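You operate a simulated robot arm through the tools that you are given. There is no shell and no other tool. Be economical: measure what you need, move in short steps, check, and stop when the job is done.

You are at the controls of a simulated robot arm. One attempt, no reset.

Task
Release the stop button, zero the counter and jog to the target shown.
Fine: one press of the yellow box's reset button; touch no post with the arm; 9 jog presses at most; leave the arm enabled.
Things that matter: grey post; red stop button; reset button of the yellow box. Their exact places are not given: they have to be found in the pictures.

It is judged by the outcome, as a careful person would: the job done as asked, and still so three seconds after it is handed in. It fails if anything else is knocked over, pushed out of place, dropped, spilled or broken.

Robot
A 7-joint arm with a three-finger gripper, on a carriage that runs on a rail from [-723, -3] to [1757, 7] (x, y) and turns from -236 to 97 degrees about z. Base frame: it is fixed where the carriage stands at the start and does not move with it; the origin is on the floor, on the carriage's upright axis, x ahead of it, y to its left, z up. Readings come in mm, degrees, newtons and seconds.
With the tool pointing down near the work surface it reaches from about 200 to 720 mm from the robot's upright axis, wherever it stands. Its first joint turns from -115.0 to 115.0 degrees. Places, roughly: grey post [1000, -750, 750]; red stop button [500, -400, 800]; reset button of the yellow box [600, -400, 800]. Payload 2.69 kg.
The tool frame sits at the grasp point between the pads (the TCP): z along the fingers, y along the line on which they close. The tips reach 30 mm beyond it. The gripper opens to 128 mm. The gripper's body begins 117 mm behind the TCP.
Orientation is that of the tool frame in the base frame, as a unit quaternion [x, y, z, w]. With the fingers straight down and closing along the base's y, the tool's x points along the base's -x, its y along +y and its z along -z.

Tools
- The arm moves only by the tool apply_moves. Its argument "deltas" is one flat list of numbers, 7 for each row, row after row: the shift along the base's x, y, z in mm, then the turn, a rotation vector about the base's x, y, z in degrees, then the finger opening in mm, from 0 to 128. In form: [tx, ty, tz, rx, ry, rz, grip, tx, ty, tz, rx, ry, rz, grip, ...]. A call has 1 to 20 rows; each row is the pose to reach, as a shift and turn from the pose commanded when the call began. A row lasts 0.2 s, in which the tool goes at most 50 mm and 8.6 degrees; a call with a longer step from one row to the next is refused whole, and so is a gripper value outside its range. Where a pose cannot be reached the arm comes as near as it can. A force on the tool above 40 N (or 10 N above the force at the start of the call, whichever is more), or a blocked arm, ends the call early, and 0.2 s more pass. The fingers move at their own pace and stop on an object; they squeeze with about 31 N. The grip force told is the motor's: it shows also when the fingers shut on nothing. Time passes only in rows, and 0.2 s behind the last, so rows that repeat a pose let the fingers close. It gives the time, the measured TCP pose, the force on the tool (base axes), the opening and the grip force at its end, in the units of the frame above (readings bear some noise), with the torque about the TCP (base axes, N m) and any sound that the robot's microphone picked up.
- Cameras (640 x 400 px; columns grow to the right, rows downward): "scene" is now at [-4.8, 112.4, 1712.8]; the picture's right is [-0.72, -0.69, 0.00], its down [-0.50, 0.53, -0.68] and it looks along [0.47, -0.49, -0.73] (base axes); focal length 262 px, centre (320, 200). "wrist" rides on the gripper at [58, 54, -131] in the tool frame; the picture's right is [-0.68, 0.74, 0.00], its down [-0.62, -0.57, -0.55] and it looks along [-0.40, -0.37, 0.84] (tool axes); focal length 234 px, centre (320, 200).
- get_image(camera): a new picture of that camera. It takes no simulated time.
- raise_lower(by): slides the trunk up (or, below 0, down) by that many mm; the arm and the scene camera ride with it, the base frame stays. It gives what a move gives, with no picture.
- drive_base(legs): drives the robot by 1 to 6 legs, each [ahead, left, turn to the left] in mm, mm and degrees, along the robot's own axes; the way and the turn of a leg run together, so that a leg with both is an arc; at most 1500 mm and 180 degrees a leg. The arm and the cameras ride along, it lands a little off, and it stops where it bumps. It keeps to its track: a leg is cut to what the track allows. It gives what a move gives.
- pan_tilt(pan, tilt): turns the head with the scene camera to pan (to the left, within 155 degrees either way) and tilt (down, from -29 to 69), counted from straight ahead of the robot. It gives what a move gives.
- pixel_to_xyz(camera, pixels): for up to 12 pixels [column, row] of the newest picture of that camera ("zoom" is the newest enlarged one), the place [x, y, z] in the base frame of the surface seen there, good to about 3 mm. It takes no simulated time.
- inspect(camera, box): a new picture of the part [left, top, right, bottom] of that camera's present view, enlarged. It takes no simulated time.
- job_done(): hands the job in; it is judged then, once.

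Go step by step. Measure first, check grasps and placings, and put right what went wrong. The budget is 80 turns and 68 pictures, counting those below and the enlarged ones. Unless the task says otherwise, let go and move clear before handing in, and close with one line.

The tools are called as name(argument=value, ...) on one line, values as JSON. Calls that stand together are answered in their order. apply_moves: Moves the arm, as the interface text tells. Its arguments: {"type":"object","properties":{"deltas":{"type":"array","items":{"type":"number"}}},"required":["deltas"]} The other tools are called the same way: raise_lower (by) slides the trunk up or down; drive_base (legs) drives the base; pan_tilt (pan, tilt) turns the head that bears the scene camera; get_image (camera) takes a picture; pixel_to_xyz (camera, pixels) gives the place of the surface under pixels of a picture; inspect (camera, box) takes an enlarged picture of a part of a camera's view; job_done () hands the job in.

At the start:

```text
time_s: 0.0
tcp_pos: [296.5, -337.0, 1163.8]
ee_rot: [-0.001, 1.0, 0.0, 0.0]
wrist_force: [0.2, 0.1, -0.3]
moment: [0.0, 0.0, 0.0]
opening: 128.1
finger_force: 0.1
trunk travel left (down, up): [-875.0, 115.0]
robot x, y, heading: [-0.7, -1.4, 0.1]
head pan, tilt: [-46.3, 46.9]
```

scene: 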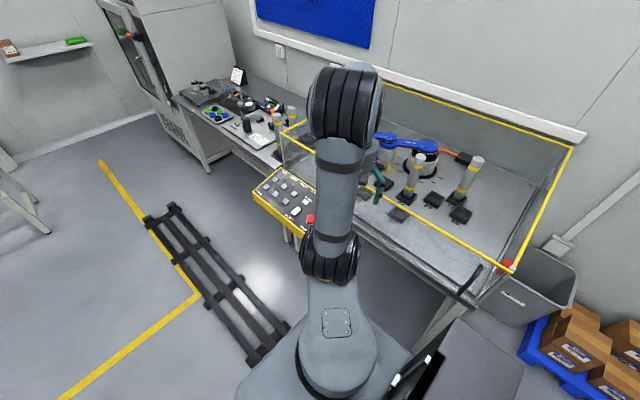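
wrist: 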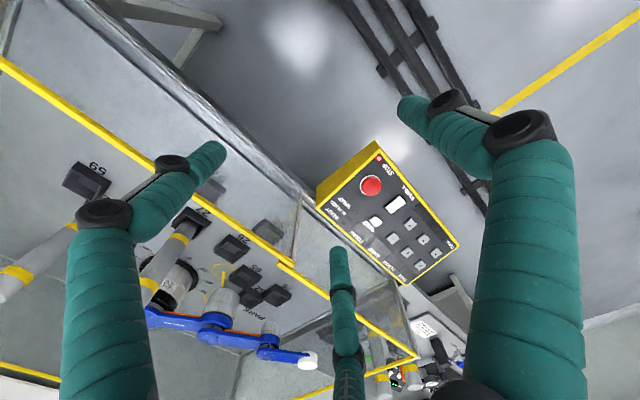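

The wrist picture shows the yellow pendant box (about 385,210) with a red stop button at (371,185) and several keys; the blue arm is in the fenced cell. I'll enlarge both views to read labels and find the target.

inspect(camera="wrist", box=[300, 130, 470, 290])

inspect(camera="scene", box=[170, 60, 350, 240])

inspect(camera="scene", box=[340, 110, 520, 290])

```text
2.50 times, centred on (385, 210) of wrist
```

zoom: 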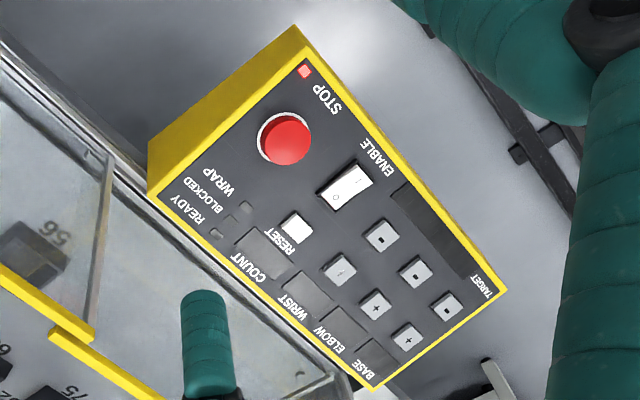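

```text
2.22 times, centred on (260, 150) of scene
```

zoom: 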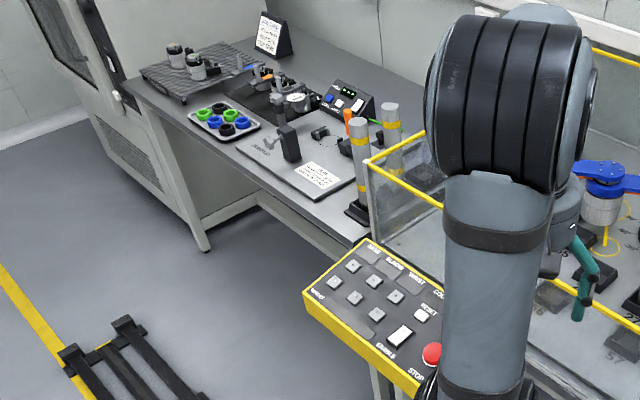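

```text
2.22 times, centred on (430, 200) of scene
```

zoom: 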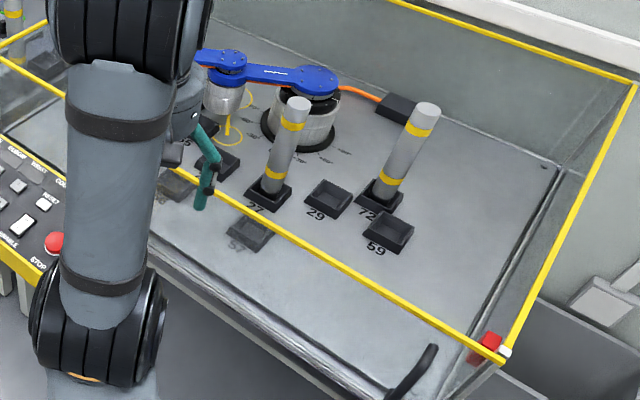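

The displays (COUNT, WRIST, ELBOW, BASE, TARGET) are dark while stopped. I'll locate the controls from the wrist zoom and look closer.

inspect(camera="wrist", box=[300, 130, 470, 290])

pixel_to_xyz(camera="zoom", pixels=[[285, 142], [358, 178], [335, 195], [295, 227], [383, 237], [415, 273], [447, 307], [340, 270], [375, 305], [408, 338], [300, 180], [370, 380]])

inspect(camera="wrist", box=[340, 190, 440, 290])

inspect(camera="scene", box=[210, 60, 290, 120])

inspect(camera="scene", box=[230, 115, 290, 160])

```text
2.50 times, centred on (385, 210) of wrist
```

zoom: 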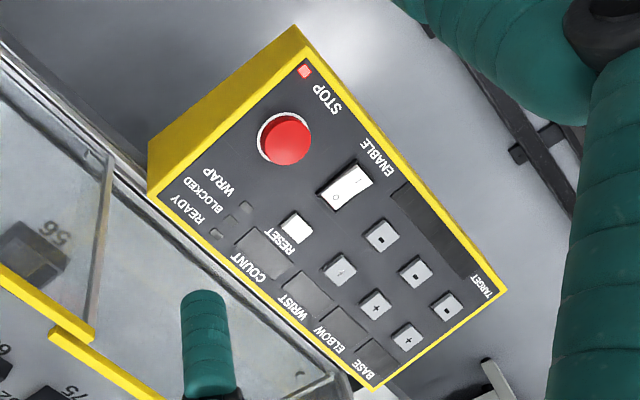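

```text
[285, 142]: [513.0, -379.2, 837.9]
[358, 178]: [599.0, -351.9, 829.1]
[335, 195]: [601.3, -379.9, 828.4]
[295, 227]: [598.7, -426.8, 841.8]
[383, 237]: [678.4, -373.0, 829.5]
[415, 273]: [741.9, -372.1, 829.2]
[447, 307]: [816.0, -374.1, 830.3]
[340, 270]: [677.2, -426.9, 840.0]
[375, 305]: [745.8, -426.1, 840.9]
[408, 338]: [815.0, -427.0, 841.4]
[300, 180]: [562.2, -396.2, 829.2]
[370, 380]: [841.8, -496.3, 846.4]
```

```text
4.00 times, centred on (390, 240) of wrist
```

zoom: 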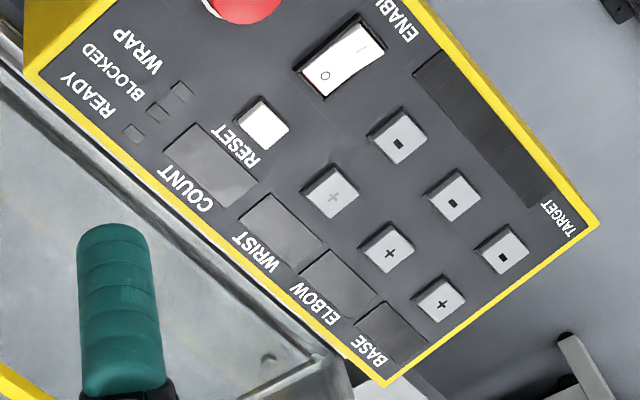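

```text
6.67 times, centred on (250, 90) of scene
```

zoom: 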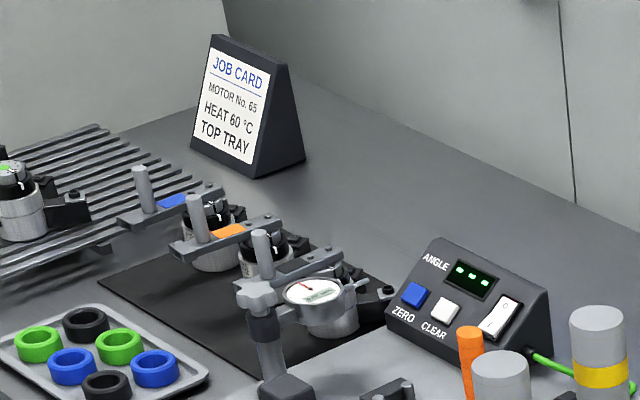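

```text
8.89 times, centred on (260, 138) of scene
```

zoom: 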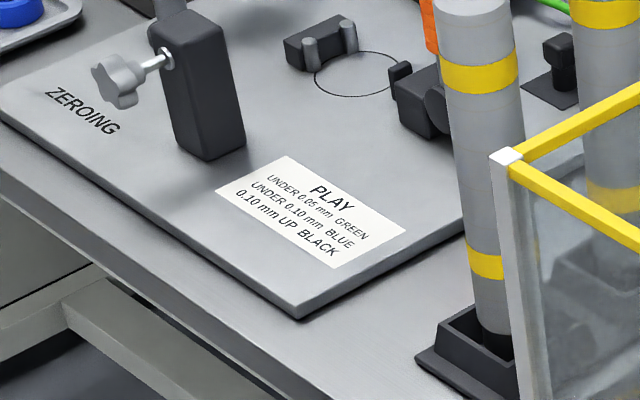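

Controls: stop about (513,-379), rocker (600,-366), reset (599,-427,842), keys at x≈677/744/816, y≈-373 (−) and -427 (+). Next I check the fence heights, and drive along the rail so that all keys are within reach.

get_image(camera="scene")

pixel_to_xyz(camera="scene", pixels=[[282, 133], [512, 271], [572, 147], [430, 228], [300, 122], [478, 162], [420, 157], [394, 148], [278, 118], [291, 108]])

drive_base(legs=[[450, 0, 0]])

get_image(camera="wrist")

get_image(camera="scene")

```text
58 pictures are left
```

scene: 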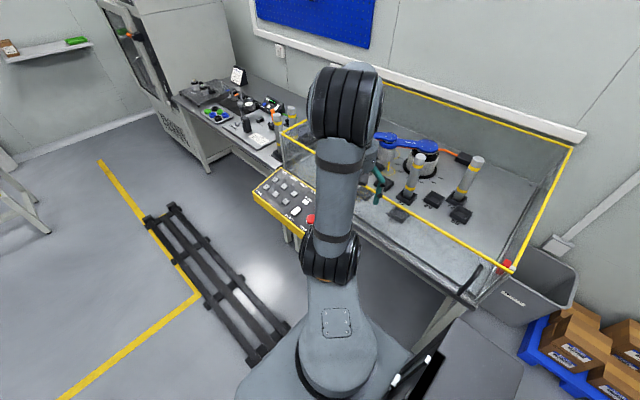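

```text
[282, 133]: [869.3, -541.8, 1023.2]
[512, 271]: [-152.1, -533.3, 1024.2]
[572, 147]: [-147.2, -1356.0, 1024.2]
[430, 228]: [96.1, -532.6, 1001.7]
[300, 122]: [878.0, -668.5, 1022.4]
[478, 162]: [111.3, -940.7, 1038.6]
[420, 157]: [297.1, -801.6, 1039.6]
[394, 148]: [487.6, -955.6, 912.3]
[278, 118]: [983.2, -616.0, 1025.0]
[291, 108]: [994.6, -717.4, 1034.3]
```

```text
time_s: 2.7
tcp_pos: [745.4, -338.1, 1162.6]
ee_rot: [0.002, 1.0, 0.0, 0.0]
wrist_force: [0.3, 0.3, 0.7]
moment: [0.03, 0.02, 0.02]
opening: 127.9
finger_force: 0.1
trunk travel left (down, up): [-875.0, 115.0]
robot x, y, heading: [452.9, -0.4, -0.3]
head pan, tilt: [-46.3, 46.9]
```

```text
57 pictures are left
```

wrist: 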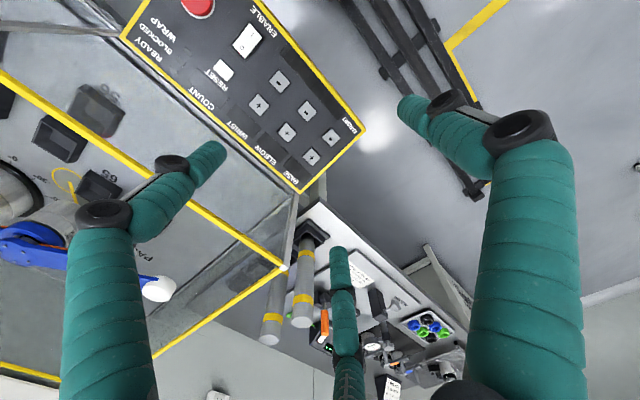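

```text
56 pictures are left
```

scene: 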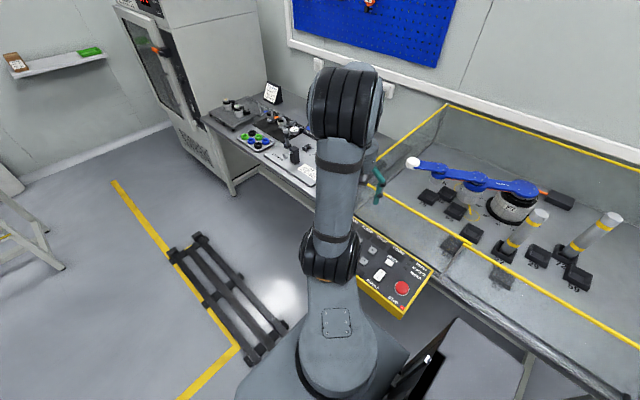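

The wrist view shows three teal fingers rather than two (tips near (405,105), (210,150), (340,250)), so I'll close the hand in place to see where the closed tips sit.

apply_moves(deltas=[0, 0, 0, 0, 0, 0, 90, 0, 0, 0, 0, 0, 0, 60, 0, 0, 0, 0, 0, 0, 30, 0, 0, 0, 0, 0, 0, 0, 0, 0, 0, 0, 0, 0, 0, 0, 0, 0, 0, 0, 0, 0, 0, 0, 0, 0, 0, 0, 0, 0, 0, 0, 0, 0, 0, 0])

get_image(camera="wrist")

```text
time_s: 4.5
tcp_pos: [746.3, -338.0, 1162.7]
ee_rot: [0.001, 1.0, 0.0, 0.0]
wrist_force: [-0.5, 0.1, -0.9]
moment: [0.02, -0.03, -0.01]
opening: 4.6
finger_force: 1.7
trunk travel left (down, up): [-875.0, 115.0]
robot x, y, heading: [450.2, -0.4, -0.1]
head pan, tilt: [-46.3, 46.9]
```

```text
55 pictures are left
```

wrist: 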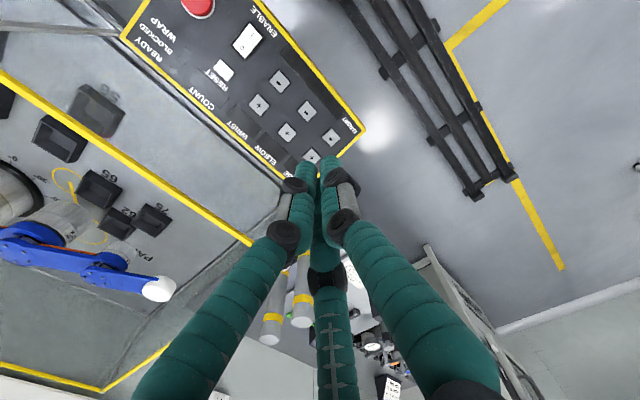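

Closed tips meet at about (318,160), on the tool axis. I move over the stop button and look at it closely.

apply_moves(deltas=[-45, -7, -20, 0, 0, 0, 0, -90, -14, -40, 0, 0, 0, 0, -135, -21, -60, 0, 0, 0, 0, -180, -28, -80, 0, 0, 0, 20, -215, -36, -110, 0, 0, 0, 50, -233, -41, -140, 0, 0, 0, 80, -233, -41, -170, 0, 0, 0, 80, -233, -41, -200, 0, 0, 0, 80])

get_image(camera="wrist")

inspect(camera="wrist", box=[240, 100, 400, 200])

```text
time_s: 6.3
tcp_pos: [512.6, -380.7, 964.3]
ee_rot: [0.002, 1.0, 0.0, 0.0]
wrist_force: [0.1, 0.6, -0.6]
moment: [0.07, 0.0, -0.01]
opening: 79.9
finger_force: 0.1
trunk travel left (down, up): [-875.0, 115.0]
robot x, y, heading: [448.5, 1.7, -0.1]
head pan, tilt: [-46.3, 46.9]
```

```text
54 pictures are left
```

wrist: 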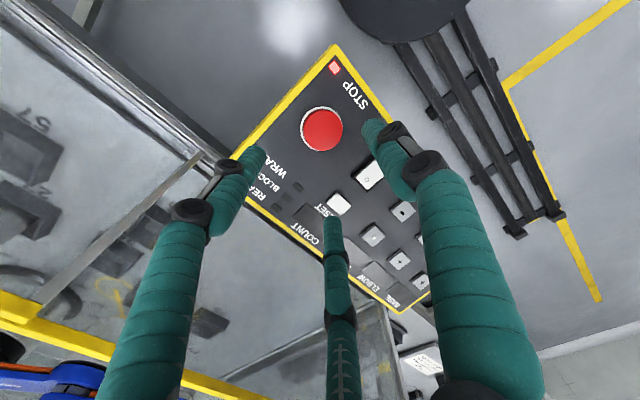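

```text
4.00 times, centred on (320, 150) of wrist
```

zoom: 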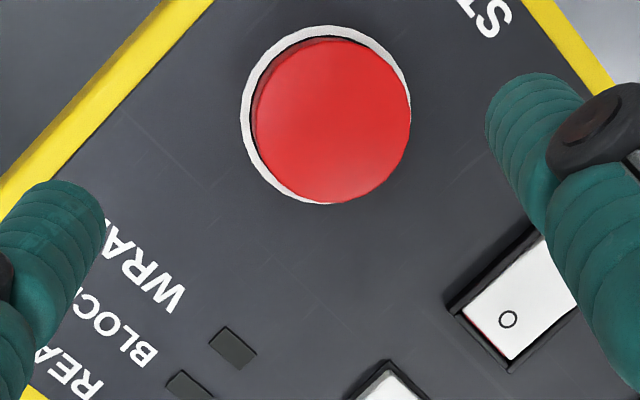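

pixel_to_xyz(camera="zoom", pixels=[[330, 120], [260, 110], [405, 130], [330, 50], [330, 195], [250, 150], [350, 215], [505, 320], [565, 280], [210, 200]])

inspect(camera="scene", box=[350, 230, 450, 330])

```text
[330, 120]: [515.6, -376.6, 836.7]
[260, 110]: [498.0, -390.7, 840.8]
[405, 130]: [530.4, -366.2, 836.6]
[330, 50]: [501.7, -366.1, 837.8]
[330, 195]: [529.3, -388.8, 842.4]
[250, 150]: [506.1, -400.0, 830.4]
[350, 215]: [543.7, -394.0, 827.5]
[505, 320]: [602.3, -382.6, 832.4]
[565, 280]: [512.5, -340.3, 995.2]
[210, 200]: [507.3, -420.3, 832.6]
```

```text
4.00 times, centred on (400, 280) of scene
```

zoom: 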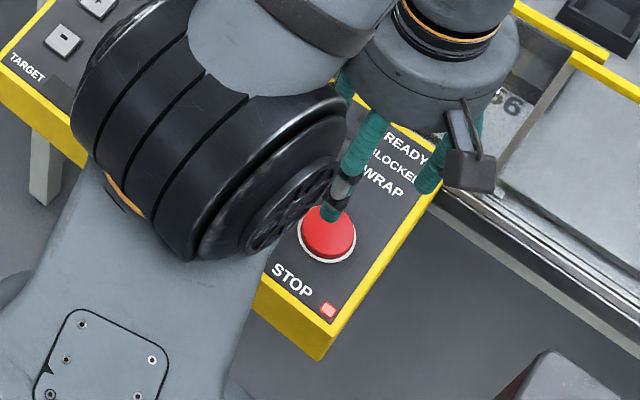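

The red mushroom is ≈40 mm wide, centre (515,-377), top z≈838, about 12 mm above a panel tilted ~9.5° toward me. I tilt the tool to the panel normal and lower the open fingers round it.

apply_moves(deltas=[1, 4, -20, -5, 0, 0, 80, 2, 8, -50, -9.5, 0, 0, 80, 2, 8, -75, -9.5, 0, 0, 80, 2, 8, -90, -9.5, 0, 0, 80, 2, 8, -98, -9.5, 0, 0, 80, 2, 8, -103, -9.5, 0, 0, 80])

get_image(camera="wrist")

```text
time_s: 7.7
tcp_pos: [515.5, -370.0, 861.4]
ee_rot: [0.002, 0.997, -0.083, 0.0]
wrist_force: [0.5, -1.4, 0.2]
moment: [0.0, 0.0, 0.02]
opening: 79.9
finger_force: 0.0
trunk travel left (down, up): [-875.0, 115.0]
robot x, y, heading: [451.4, -0.0, -0.0]
head pan, tilt: [-46.3, 46.9]
```

```text
51 pictures are left
```

wrist: 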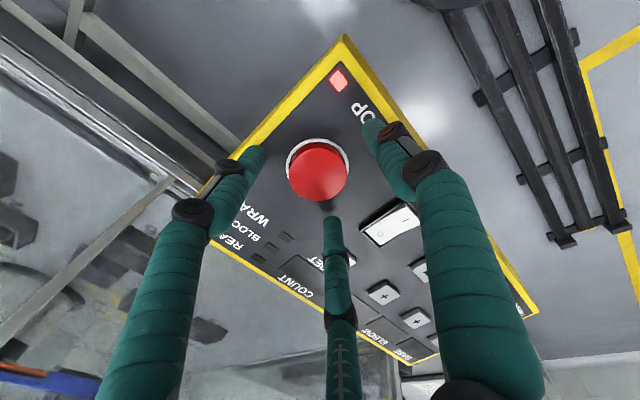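

The button at (318,172) lies in the middle of the three tips, no contact. Now I close on it.

apply_moves(deltas=[0, -2, -2, 0, 0, 0, 60, 0, -2, -2, 0, 0, 0, 40, 0, -2, -2, 0, 0, 0, 30, 0, -2, -2, 0, 0, 0, 30, 0, -2, -2, 0, 0, 0, 30])

inspect(camera="wrist", box=[220, 100, 420, 240])

```text
time_s: 8.9
tcp_pos: [514.9, -373.8, 859.3]
ee_rot: [0.0, 0.997, -0.084, 0.0]
wrist_force: [0.3, -3.5, 1.8]
moment: [-0.2, 0.03, -0.01]
opening: 42.0
finger_force: 35.0
trunk travel left (down, up): [-875.0, 115.0]
robot x, y, heading: [450.0, 2.5, -0.3]
head pan, tilt: [-46.3, 46.9]
```

```text
2.86 times, centred on (320, 170) of wrist
```

zoom: 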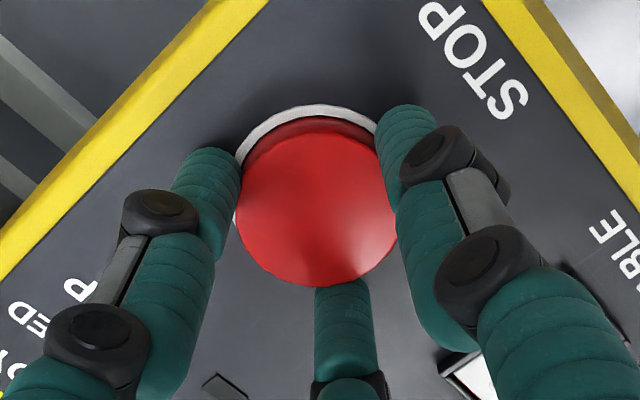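

Gripped at 42 mm with 35 N. I twist clockwise (seen from above) about the button axis, in steps.

apply_moves(deltas=[0, 0, 0, 0, -1.3, -7.9, 30, 0, 0, 0, 0, -2.6, -15.8, 30, 0, 0, 0, 0, -3.9, -23.7, 30, 0, 0, 0, 0, -5.2, -31.6, 30, 0, 0, 0, 0, -6.5, -39.5, 30, 0, 0, 0, 0, -7.4, -44.4, 30])

get_image(camera="wrist")

```text
time_s: 10.3
tcp_pos: [515.2, -373.5, 856.8]
ee_rot: [0.383, 0.92, -0.077, 0.031]
wrist_force: [5.7, -9.0, 3.0]
moment: [-0.42, 0.03, 0.67]
opening: 40.0
finger_force: 44.8
trunk travel left (down, up): [-875.0, 115.0]
robot x, y, heading: [450.0, 2.4, -0.3]
head pan, tilt: [-46.3, 46.9]
```

```text
49 pictures are left
```

wrist: 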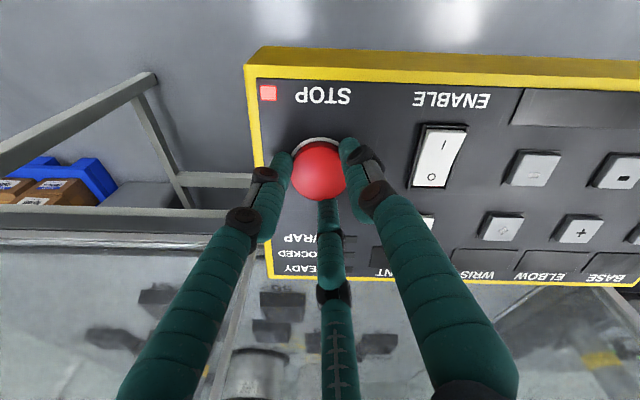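

Turned 45° with a counter-torque of 0.67 N·m and the STOP lamp at (267,92) still lit. I turn a bit further.

apply_moves(deltas=[0, 0, 0, 0, -1.3, -7.9, 30, 0, 0, 0, 0, -2.6, -15.8, 30, 0, 0, 0, 0, -3.9, -23.7, 30, 0, 0, 0, 0, -3.9, -23.7, 30])

get_image(camera="wrist")

```text
time_s: 11.3
tcp_pos: [514.8, -373.5, 858.1]
ee_rot: [0.568, 0.819, -0.069, 0.046]
wrist_force: [6.2, -11.0, 2.0]
moment: [-0.45, -0.24, -0.01]
opening: 40.2
finger_force: 45.1
trunk travel left (down, up): [-875.0, 115.0]
robot x, y, heading: [448.6, 0.8, -0.3]
head pan, tilt: [-46.3, 46.9]
```

```text
48 pictures are left
```

wrist: 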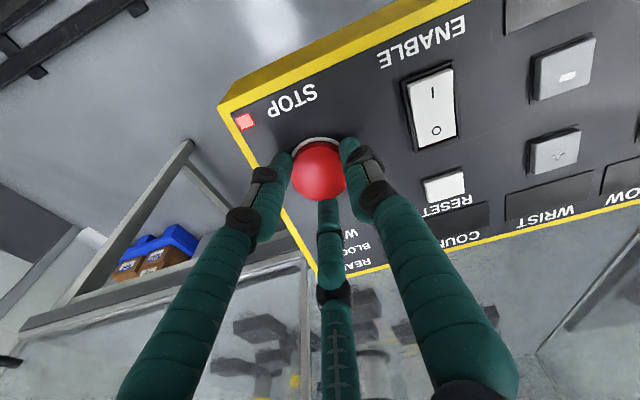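

The resisting torque has dropped to zero: either it unlatched or slipped. I open and look at the button and its lamp.

apply_moves(deltas=[0, 0, 0, 0, 0, 0, 60, 0, 0, 0, 0, 0, 0, 80, 0, 5, 30, 0, 0, 0, 80, 0, 10, 60, 0, 0, 0, 80, 0, 10, 60, 0, 0, 0, 80])

inspect(camera="wrist", box=[200, 60, 440, 240])

pixel_to_xyz(camera="zoom", pixels=[[320, 200], [300, 220], [340, 220], [320, 260]])

```text
time_s: 12.5
tcp_pos: [515.4, -362.8, 922.6]
ee_rot: [0.566, 0.821, -0.067, 0.047]
wrist_force: [-1.4, 0.2, -0.2]
moment: [0.01, -0.01, -0.01]
opening: 80.1
finger_force: 0.0
trunk travel left (down, up): [-875.0, 115.0]
robot x, y, heading: [449.9, 4.0, -0.3]
head pan, tilt: [-46.3, 46.9]
```

```text
2.22 times, centred on (320, 150) of wrist
```

zoom: 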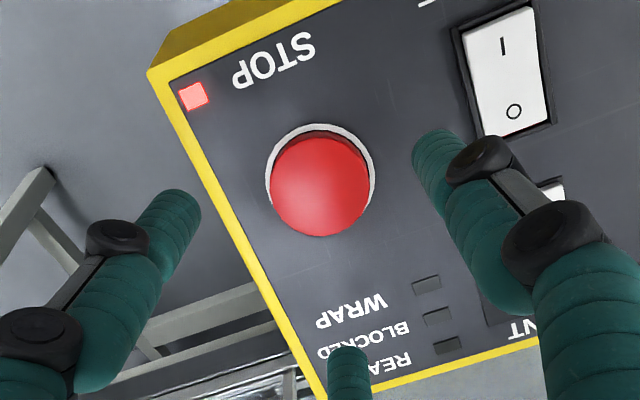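

```text
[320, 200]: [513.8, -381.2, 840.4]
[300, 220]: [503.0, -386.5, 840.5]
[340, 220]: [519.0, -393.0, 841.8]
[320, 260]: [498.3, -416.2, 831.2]
```

The head is still down (top ≈838–840) and the lamp at zoom (193,96) still lit. I regrip and test, checking force: a gentle pull along the axis first.

apply_moves(deltas=[0, -3, -20, 0, 0, 0, 70, 0, -7, -45, 0, 0, 0, 70, 0, -10.5, -64, 0, 0, 0, 60, 0, -10.5, -64, 0, 0, 0, 40, 0, -10.5, -64, 0, 0, 0, 30, 0, -10.5, -64, 0, 0, 0, 30, 0, -10.5, -64, 0, 0, 0, 30])

apply_moves(deltas=[0, 0.4, 2, 0, 0, 0, 30, 0, 0.8, 5, 0, 0, 0, 30, 0, 0.8, 5, 0, 0, 0, 30])

inspect(camera="wrist", box=[200, 60, 440, 240])

```text
time_s: 14.1
tcp_pos: [515.2, -375.0, 856.3]
ee_rot: [0.567, 0.82, -0.069, 0.047]
wrist_force: [-4.3, -4.1, 0.0]
moment: [-0.19, 0.09, -0.05]
opening: 42.0
finger_force: 8.6
trunk travel left (down, up): [-875.0, 115.0]
robot x, y, heading: [448.1, 4.8, -0.3]
head pan, tilt: [-46.3, 46.9]
```

```text
time_s: 14.9
tcp_pos: [515.2, -373.7, 859.3]
ee_rot: [0.567, 0.82, -0.067, 0.046]
wrist_force: [-1.4, -7.6, -12.5]
moment: [-0.24, 0.01, 0.02]
opening: 40.7
finger_force: 41.0
trunk travel left (down, up): [-875.0, 115.0]
robot x, y, heading: [449.1, -0.3, -0.3]
head pan, tilt: [-46.3, 46.9]
```

```text
2.22 times, centred on (320, 150) of wrist
```

zoom: 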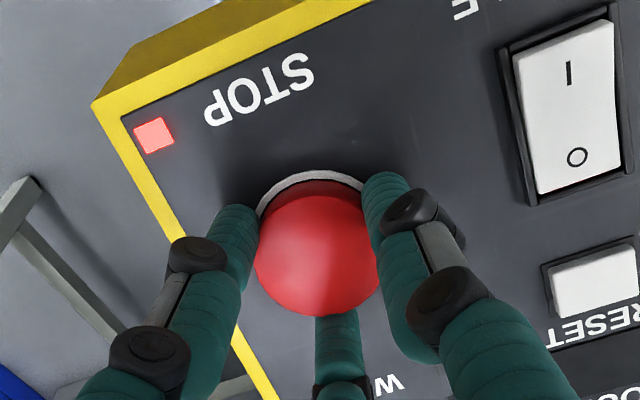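

The pull meets about 12 N and the button does not come up. I go back down and twist the other way, checking the torque.

apply_moves(deltas=[0, -0.6, -4, 0, 0, 0, 10, 0, -0.6, -4, 0, 1.3, 7.9, 10, 0, -0.6, -4, 0, 2.6, 15.8, 10, 0, -0.6, -4, 0, 3.9, 23.7, 10])

apply_moves(deltas=[0, 0, 0, 0, 1.3, 7.9, 10, 0, 0, 0, 0, 2.6, 15.8, 10, 0, 0, 0, 0, 3.9, 23.7, 10])

inspect(camera="wrist", box=[200, 60, 440, 240])

```text
time_s: 15.9
tcp_pos: [515.2, -373.5, 855.7]
ee_rot: [0.382, 0.92, -0.077, 0.031]
wrist_force: [3.3, -10.0, 1.7]
moment: [-0.64, 0.01, -0.66]
opening: 40.2
finger_force: 44.8
trunk travel left (down, up): [-875.0, 115.0]
robot x, y, heading: [450.5, 2.6, -0.2]
head pan, tilt: [-46.3, 46.9]
```

```text
time_s: 16.7
tcp_pos: [514.8, -374.1, 855.8]
ee_rot: [0.182, 0.98, -0.083, 0.015]
wrist_force: [-0.5, -10.2, 3.0]
moment: [-0.75, 0.13, -0.44]
opening: 40.2
finger_force: 45.2
trunk travel left (down, up): [-875.0, 115.0]
robot x, y, heading: [449.6, 3.1, -0.3]
head pan, tilt: [-46.3, 46.9]
```

```text
2.22 times, centred on (320, 150) of wrist
```

zoom: 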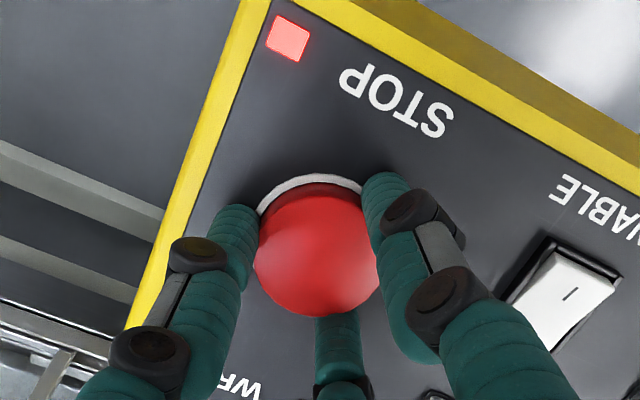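

Counter-clockwise also just resists (−0.66, then −0.44 N·m, likely slipping). I try a stronger pull with full squeeze.

apply_moves(deltas=[0, -0.3, -1, 0, 0, 0, 0, 0, 0.4, 2, 0, 0, 0, 0, 0, 0.8, 5, 0, 0, 0, 0, 0, 1.3, 8, 0, 0, 0, 0])

apply_moves(deltas=[0, 0.6, 4, 0, 0, 0, 0, 0, 0.8, 5, 0, 0, 0, 0])

inspect(camera="wrist", box=[200, 60, 440, 240])

```text
time_s: 17.7
tcp_pos: [515.6, -373.8, 862.8]
ee_rot: [0.184, 0.98, -0.079, 0.015]
wrist_force: [-6.2, -11.7, -24.2]
moment: [-0.44, 0.14, 0.39]
opening: 40.0
finger_force: 44.5
trunk travel left (down, up): [-875.0, 115.0]
robot x, y, heading: [448.6, -1.6, -0.1]
head pan, tilt: [-46.3, 46.9]
```

```text
time_s: 18.3
tcp_pos: [515.3, -372.2, 867.4]
ee_rot: [0.184, 0.98, -0.08, 0.015]
wrist_force: [-5.4, -12.2, -35.5]
moment: [-0.26, 0.14, 0.24]
opening: 40.4
finger_force: 45.2
trunk travel left (down, up): [-875.0, 115.0]
robot x, y, heading: [452.1, 0.8, -0.3]
head pan, tilt: [-46.3, 46.9]
```

```text
2.22 times, centred on (320, 150) of wrist
```

zoom: 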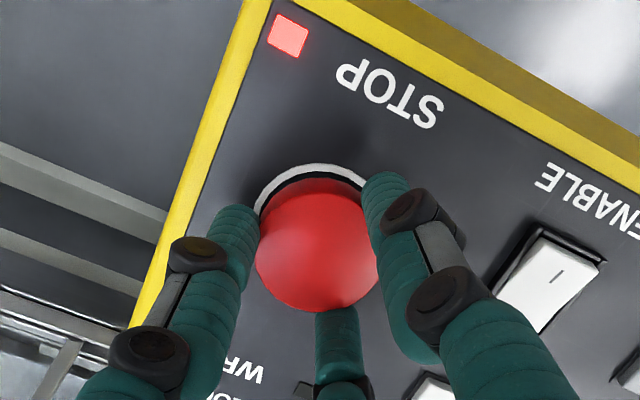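

The head now rises a little with the pull (dark gap under the white ring, 35 N). I continue pulling a few mm more.

apply_moves(deltas=[0, 0.5, 3, 0, 0, 0, 0, 0, 0.8, 5, 0, 0, 0, 0])

inspect(camera="wrist", box=[200, 60, 440, 240])

```text
time_s: 18.9
tcp_pos: [514.8, -371.9, 870.7]
ee_rot: [0.184, 0.98, -0.079, 0.016]
wrist_force: [-7.2, -8.2, -36.2]
moment: [-0.04, 0.21, 0.17]
opening: 40.6
finger_force: 44.9
trunk travel left (down, up): [-875.0, 115.0]
robot x, y, heading: [451.8, 3.8, -0.3]
head pan, tilt: [-46.3, 46.9]
```

```text
2.22 times, centred on (320, 150) of wrist
```

zoom: 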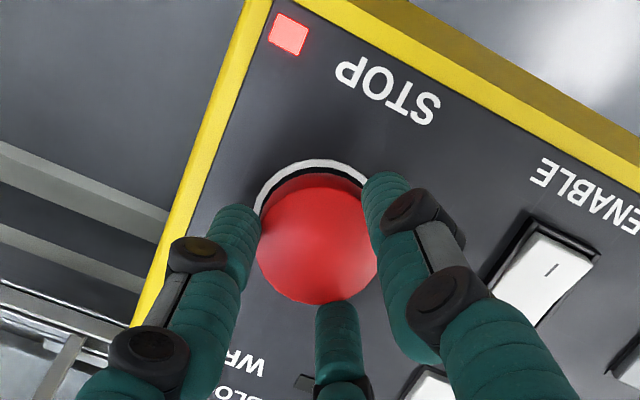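

Force levels at 36 N: the fingers slide up the head, so it isn't a pull type. I'll let go, wind the wrist counter-clockwise, regrip a bit better centred, and twist clockwise while reading torque in small steps.

apply_moves(deltas=[0, 0, 0, 0, 0, 0, 40, 0, 0, 0, 0, 0, 0, 70, 0, 2, 10, 0, 1.3, 8, 70, 0, 2, 10, 0, 2.6, 16, 70, 0, 2, 10, 0, 3.9, 24, 70, 0, 2, 10, 0, 5.2, 32, 70, 0, 2, 10, 0, 6.5, 40, 70, 0, 2, 10, 0, 7.8, 48, 70, 0, 0, 0, 0, 9.1, 56, 70, 0, -4, -14, 0, 9.1, 56, 70, 0, -5, -19, 0, 9.1, 56, 70, 0, -5, -19, 0, 9.1, 56, 40, 0, -5, -19, 0, 9.1, 56, 0, 0, -5, -19, 0, 9.1, 56, 0, 0, -5, -19, 0, 9.1, 56, 0])

inspect(camera="wrist", box=[200, 60, 440, 240])

```text
time_s: 22.1
tcp_pos: [514.7, -374.6, 854.8]
ee_rot: [-0.303, 0.949, -0.078, -0.022]
wrist_force: [-3.7, -1.8, -0.2]
moment: [-0.13, 0.13, 0.1]
opening: 41.2
finger_force: 33.0
trunk travel left (down, up): [-875.0, 115.0]
robot x, y, heading: [450.7, 1.2, -0.1]
head pan, tilt: [-46.3, 46.9]
```

```text
2.22 times, centred on (320, 150) of wrist
```

zoom: 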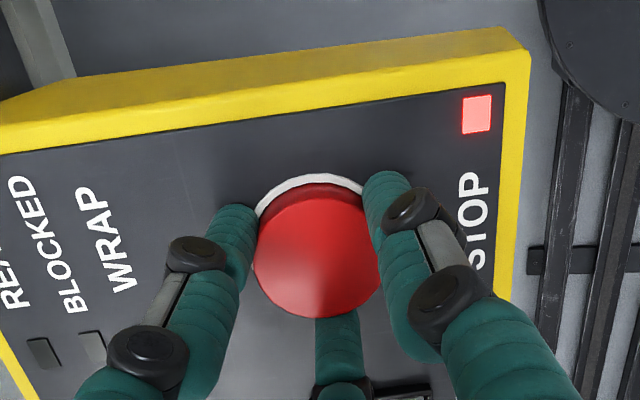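

Gripped again at +35°. Now clockwise in three short calls.

apply_moves(deltas=[0, 0, 0, 0, -1.3, -7.9, 0, 0, 0, 0, 0, -2.6, -15.8, 0, 0, 0, 0, 0, -3.9, -23.7, 0])

apply_moves(deltas=[0, 0, 0, 0, -1.3, -7.9, 0, 0, 0, 0, 0, -2.6, -15.8, 0, 0, 0, 0, 0, -3.2, -19.7, 0])

apply_moves(deltas=[0, 0, 0, 0, -1.3, -7.9, 0, 0, 0, 0, 0, -2.6, -15.8, 0, 0, 0, 0, 0, -3.2, -19.7, 0])

apply_moves(deltas=[0, 0, 0, 0, -1.3, -7.9, 0, 0, 0, 0, 0, -2.6, -15.8, 0, 0, 0, 0, 0, -3.2, -19.7, 0])

inspect(camera="wrist", box=[200, 60, 440, 240])

```text
time_s: 22.9
tcp_pos: [514.3, -374.6, 855.0]
ee_rot: [-0.099, 0.992, -0.082, -0.006]
wrist_force: [-4.2, -3.2, -0.5]
moment: [-0.03, 0.16, 0.88]
opening: 40.0
finger_force: 44.7
trunk travel left (down, up): [-875.0, 115.0]
robot x, y, heading: [448.9, -0.2, -0.3]
head pan, tilt: [-46.3, 46.9]
```

```text
time_s: 23.7
tcp_pos: [514.7, -375.7, 853.9]
ee_rot: [0.075, 0.994, -0.082, 0.008]
wrist_force: [-5.2, -2.6, 0.7]
moment: [-0.15, 0.16, 0.34]
opening: 40.1
finger_force: 45.3
trunk travel left (down, up): [-875.0, 115.0]
robot x, y, heading: [448.5, 2.7, -0.2]
head pan, tilt: [-46.3, 46.9]
```

```text
time_s: 24.5
tcp_pos: [515.2, -375.7, 854.7]
ee_rot: [0.246, 0.966, -0.081, 0.022]
wrist_force: [-1.1, -2.3, -0.9]
moment: [-0.11, 0.13, 0.7]
opening: 41.1
finger_force: 45.2
trunk travel left (down, up): [-875.0, 115.0]
robot x, y, heading: [446.9, 3.5, -0.2]
head pan, tilt: [-46.3, 46.9]
```

```text
time_s: 25.3
tcp_pos: [515.6, -373.9, 855.2]
ee_rot: [0.409, 0.909, -0.075, 0.033]
wrist_force: [0.2, -0.4, -1.2]
moment: [-0.07, 0.11, 0.78]
opening: 40.1
finger_force: 45.0
trunk travel left (down, up): [-875.0, 115.0]
robot x, y, heading: [448.4, 4.2, -0.2]
head pan, tilt: [-46.3, 46.9]
```

```text
2.22 times, centred on (320, 150) of wrist
```

zoom: 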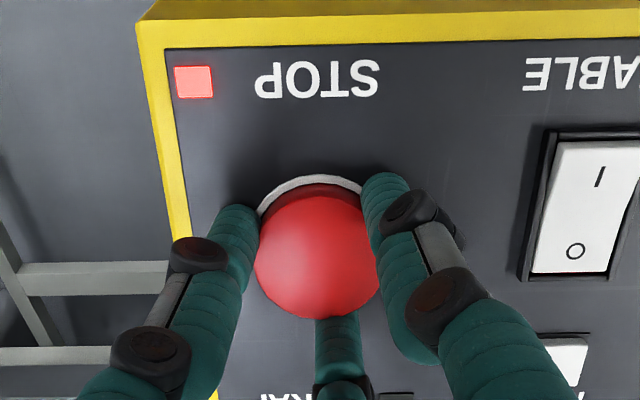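

Clockwise just stick-slips (0.3–0.9 N·m). But in the earlier pull the head seemed to follow the fingers, so I measure the head height while pulling.

pixel_to_xyz(camera="zoom", pixels=[[315, 250], [315, 225], [300, 270], [450, 150]])

apply_moves(deltas=[0, 0.5, 3, 0, 1.2, 7, 0, 0, 1.0, 6, 0, 1.2, 7, 0, 0, 1.5, 9, 0, 1.2, 7, 0, 0, 2, 12, 0, 1.2, 7, 0])

inspect(camera="wrist", box=[200, 60, 440, 240])

pixel_to_xyz(camera="zoom", pixels=[[315, 250], [315, 225], [300, 270], [450, 150]])

```text
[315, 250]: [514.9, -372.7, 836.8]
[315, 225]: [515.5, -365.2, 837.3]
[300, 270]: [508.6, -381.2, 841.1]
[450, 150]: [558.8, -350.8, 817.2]
```

```text
time_s: 26.3
tcp_pos: [515.6, -372.1, 864.7]
ee_rot: [0.353, 0.932, -0.075, 0.028]
wrist_force: [-7.4, -0.9, -38.5]
moment: [0.04, 0.04, -0.14]
opening: 40.4
finger_force: 45.2
trunk travel left (down, up): [-875.0, 115.0]
robot x, y, heading: [449.3, 0.9, -0.3]
head pan, tilt: [-46.3, 46.9]
```

```text
2.22 times, centred on (320, 150) of wrist
```

zoom: 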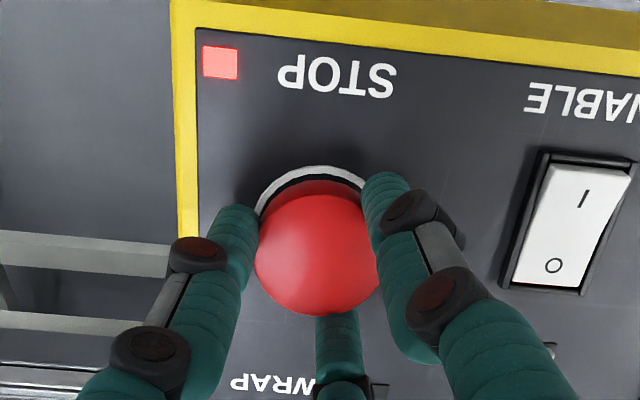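

```text
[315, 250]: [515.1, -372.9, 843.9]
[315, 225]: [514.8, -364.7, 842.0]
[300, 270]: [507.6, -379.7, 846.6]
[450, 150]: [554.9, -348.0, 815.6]
```

The head rose 5–7 mm under 38 N, so it does move up against something. I pull a little further.

apply_moves(deltas=[0, 0.3, 2, 0, 0, 0, 0, 0, 0.6, 4, 0, 0, 0, 0, 0, 0.9, 6, 0, 0, 0, 0])

inspect(camera="wrist", box=[200, 60, 440, 240])

pixel_to_xyz(camera="zoom", pixels=[[315, 250], [315, 225], [300, 270], [450, 150]])

```text
time_s: 27.1
tcp_pos: [514.9, -373.1, 870.2]
ee_rot: [0.353, 0.932, -0.075, 0.028]
wrist_force: [-2.0, 5.9, -39.0]
moment: [0.23, -0.04, -0.12]
opening: 40.3
finger_force: 45.0
trunk travel left (down, up): [-875.0, 115.0]
robot x, y, heading: [450.5, 0.8, -0.1]
head pan, tilt: [-46.3, 46.9]
```

```text
2.22 times, centred on (320, 150) of wrist
```

zoom: 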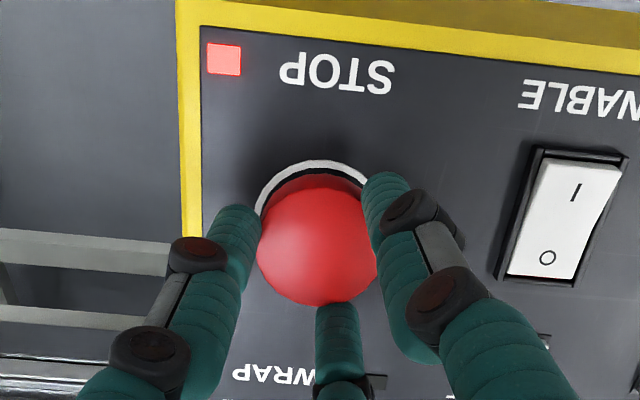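

```text
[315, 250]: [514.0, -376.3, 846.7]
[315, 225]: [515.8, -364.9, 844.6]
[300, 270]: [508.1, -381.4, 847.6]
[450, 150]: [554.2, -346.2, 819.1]
```

The head follows to about +8 mm and then slips at 39 N with no release. Next I test a press: open, rise, straighten the wrist, close the fingers and push on the head's centre.

apply_moves(deltas=[0, 0, -4, 0, 0, 0, 30, 0, 0, -4, 0, 0, 0, 70, 0, 0, -4, 0, 0, 0, 70, 0, 6, 30, 0, 1.3, 8, 70, 0, 6, 40, 0, 2.6, 16, 50, 0, 6, 40, 0, 3.9, 24, 20, 0, 6, 40, 0, 5.2, 32, 0, 0, 6, 40, 0, 6.6, 40.5, 0, 0, 6, 40, 0, 6.6, 40.5, 0, 0, 6, 40, 0, 6.6, 40.5, 0, 0, 6, 40, 0, 6.6, 40.5, 0])

inspect(camera="wrist", box=[200, 60, 440, 240])

pixel_to_xyz(camera="zoom", pixels=[[300, 180], [320, 200], [340, 180], [200, 200], [280, 190]])

```text
time_s: 29.5
tcp_pos: [515.9, -365.7, 912.4]
ee_rot: [0.002, 0.997, -0.083, 0.001]
wrist_force: [0.9, -0.6, -0.5]
moment: [0.0, 0.04, -0.02]
opening: 2.0
finger_force: 30.9
trunk travel left (down, up): [-875.0, 115.0]
robot x, y, heading: [449.2, 2.5, -0.1]
head pan, tilt: [-46.3, 46.9]
```

```text
2.22 times, centred on (320, 150) of wrist
```

zoom: 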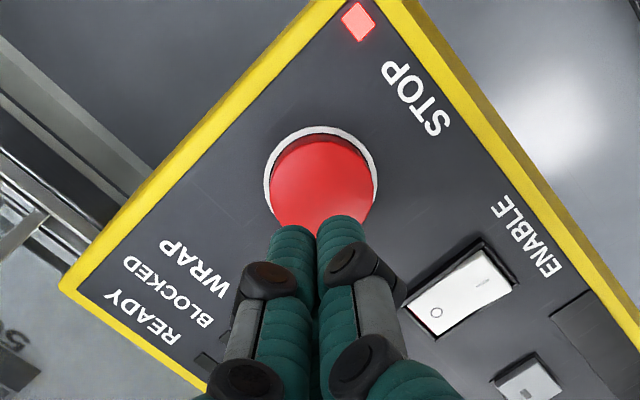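

```text
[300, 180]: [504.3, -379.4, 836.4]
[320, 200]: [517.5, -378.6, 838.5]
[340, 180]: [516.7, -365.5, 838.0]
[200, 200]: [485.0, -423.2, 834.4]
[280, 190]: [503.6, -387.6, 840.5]
```

Head is back at 838, hand closed above its centre. I descend along the axis and press, ending on contact force.

apply_moves(deltas=[0, -5, -30, 0, 0, 0, 0, 0, -6.3, -38, 0, 0, 0, 0, 0, -7, -42, 0, 0, 0, 0, 0, -7.6, -46, 0, 0, 0, 0, 0, -8.3, -50, 0, 0, 0, 0, 0, -8.3, -50, 0, 0, 0, 0])

inspect(camera="wrist", box=[200, 60, 440, 240])

```text
time_s: 30.9
tcp_pos: [515.8, -376.4, 863.7]
ee_rot: [0.003, 0.996, -0.084, 0.001]
wrist_force: [0.9, 0.6, 1.0]
moment: [-0.01, 0.02, 0.03]
opening: 1.9
finger_force: 30.9
trunk travel left (down, up): [-875.0, 115.0]
robot x, y, heading: [449.9, 1.8, -0.0]
head pan, tilt: [-46.3, 46.9]
```

```text
2.22 times, centred on (320, 150) of wrist
```

zoom: 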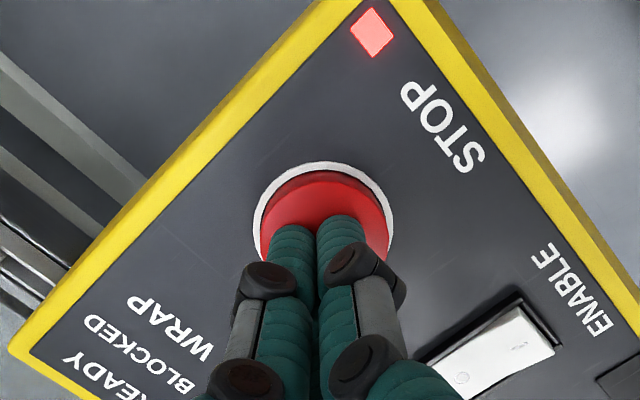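

No contact yet; I go on in 2–3 mm steps.

apply_moves(deltas=[0, -0.4, -2.5, 0, 0, 0, 0, 0, -0.8, -5, 0, 0, 0, 0, 0, -1.2, -7.5, 0, 0, 0, 0, 0, -1.6, -10, 0, 0, 0, 0, 0, -1.6, -10, 0, 0, 0, 0])

inspect(camera="wrist", box=[200, 60, 440, 240])

```text
time_s: 32.1
tcp_pos: [515.5, -377.3, 854.6]
ee_rot: [0.002, 0.996, -0.085, 0.001]
wrist_force: [-0.5, -4.0, 28.3]
moment: [-0.45, 0.05, -0.01]
opening: 6.2
finger_force: 31.5
trunk travel left (down, up): [-875.0, 115.0]
robot x, y, heading: [450.3, -0.1, -0.5]
head pan, tilt: [-46.3, 46.9]
heard: click
```

```text
2.22 times, centred on (320, 150) of wrist
```

zoom: 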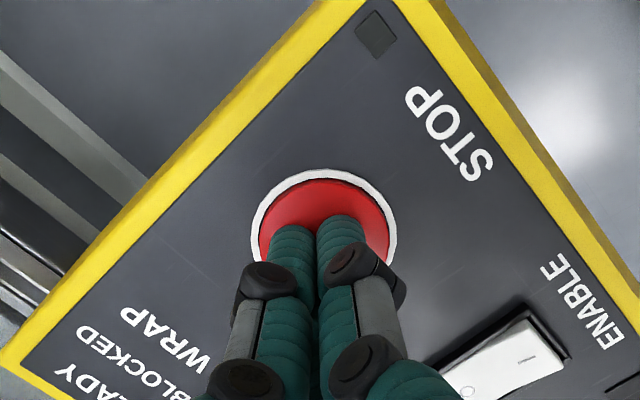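

A click, and the STOP lamp went out: it is push-to-release. I back off, go over the ENABLE rocker's "I" end, and check that the lamp stays off.

apply_moves(deltas=[0, 1.6, 10, 0, 0, 0, 0, 0, 5, 35, 0, 0, 0, 0, 0, 10, 60, 0, 0, 0, 0, 40, 10, 60, 0, 0, 0, 0])

get_image(camera="wrist")

inspect(camera="wrist", box=[240, 40, 480, 220])

get_image(camera="scene")

```text
time_s: 33.1
tcp_pos: [557.1, -363.6, 918.1]
ee_rot: [0.002, 0.996, -0.084, -0.001]
wrist_force: [0.9, 0.5, 0.0]
moment: [-0.05, 0.1, 0.01]
opening: 2.2
finger_force: 31.3
trunk travel left (down, up): [-875.0, 115.0]
robot x, y, heading: [449.2, 3.7, -0.3]
head pan, tilt: [-46.3, 46.9]
```

```text
35 pictures are left
```

wrist: 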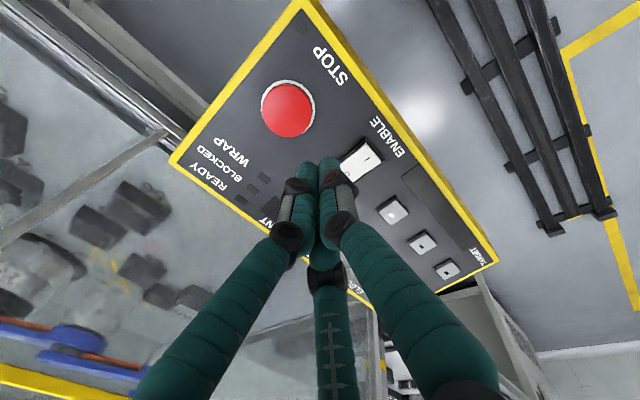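

```text
2.22 times, centred on (360, 130) of wrist
```

zoom: 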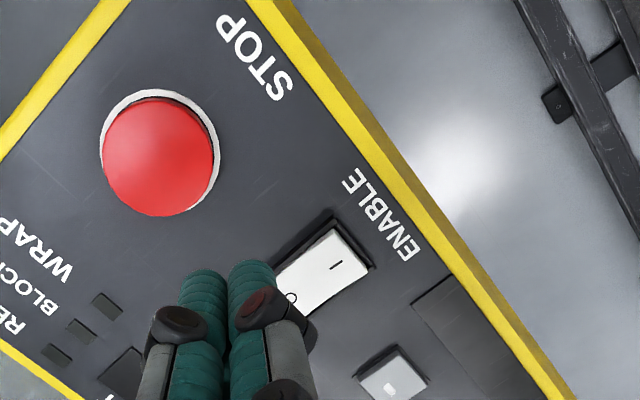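

```text
33 pictures are left
```

scene: 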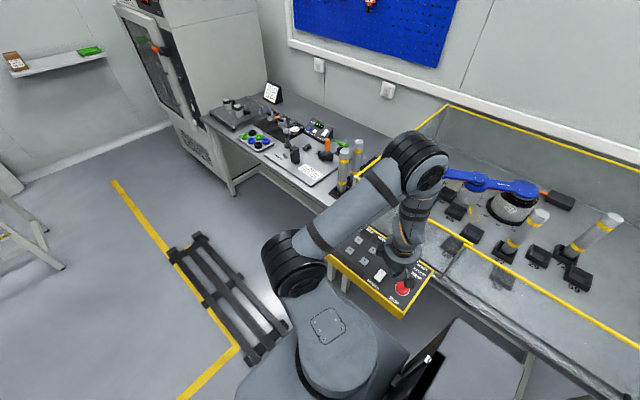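

Lamp stays out; the rocker's raised "I" end is at (599,-351,829). I press it with the closed tips.

apply_moves(deltas=[25, 15, 0, 0, 0, 0, 0, 42, 26, -8, 0, 0, 0, 0, 42, 21, -40, 0, 0, 0, 0, 42, 18.5, -54, 0, 0, 0, 0, 42, 17.5, -60, 0, 0, 0, 0, 42, 17, -64, 0, 0, 0, 0, 42, 16.5, -67, 0, 0, 0, 0, 42, 16, -70, 0, 0, 0, 0, 42, 15.5, -73, 0, 0, 0, 0, 42, 15.5, -73, 0, 0, 0, 0])

inspect(camera="wrist", box=[220, 40, 460, 220])

```text
time_s: 34.7
tcp_pos: [596.7, -350.0, 851.2]
ee_rot: [0.002, 0.996, -0.086, 0.0]
wrist_force: [-1.0, 15.5, 34.2]
moment: [-0.25, -0.23, 0.11]
opening: 2.1
finger_force: 31.2
trunk travel left (down, up): [-875.0, 115.0]
robot x, y, heading: [450.0, 0.6, 0.0]
head pan, tilt: [-46.3, 46.9]
stopped in row 8: the force on the tool passed its limit at 48 N (the readings are from after the stop); the commanded pose is now the measured one
```

```text
2.22 times, centred on (340, 130) of wrist
```

zoom: 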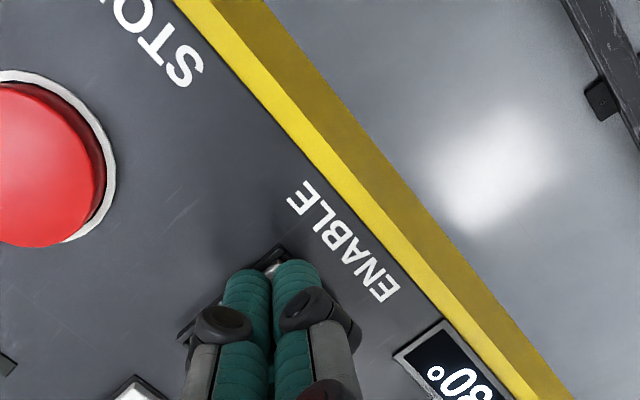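

The rocker flipped and the TARGET display lit. I lift off and step back to read the displays.

apply_moves(deltas=[0, 4, 25, 0, 0, 0, 0, 0, 8, 60, 0, 0, 0, 0, 0, 30, 105, 0, 0, 0, 0, 0, 60, 140, 0, 0, 0, 0, 0, 80, 170, 0, 0, 0, 0])

get_image(camera="wrist")

inspect(camera="scene", box=[325, 220, 445, 320])

```text
time_s: 35.9
tcp_pos: [601.6, -283.1, 1006.3]
ee_rot: [0.001, 0.996, -0.089, 0.005]
wrist_force: [0.0, 0.3, 0.7]
moment: [0.01, 0.04, 0.01]
opening: 2.0
finger_force: 30.8
out of reach, approached as far as the arm can: row 5
trunk travel left (down, up): [-875.0, 115.0]
robot x, y, heading: [451.7, 1.9, -0.1]
head pan, tilt: [-46.3, 46.9]
```

```text
31 pictures are left
```

wrist: 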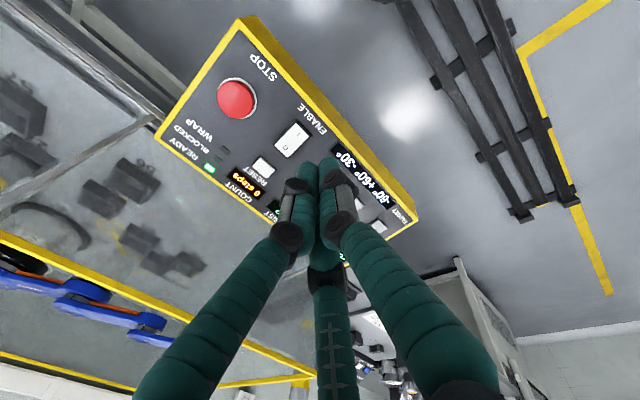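

```text
4.00 times, centred on (385, 270) of scene
```

zoom: 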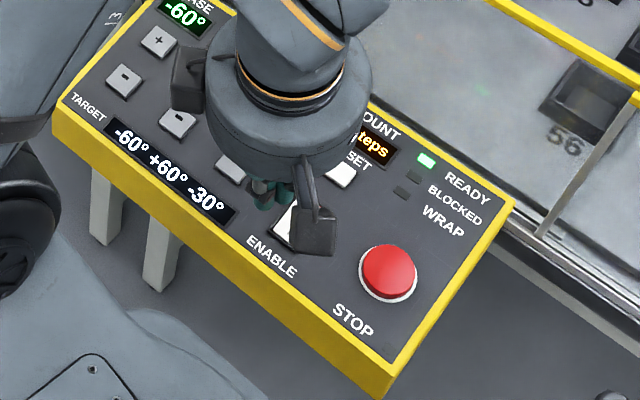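

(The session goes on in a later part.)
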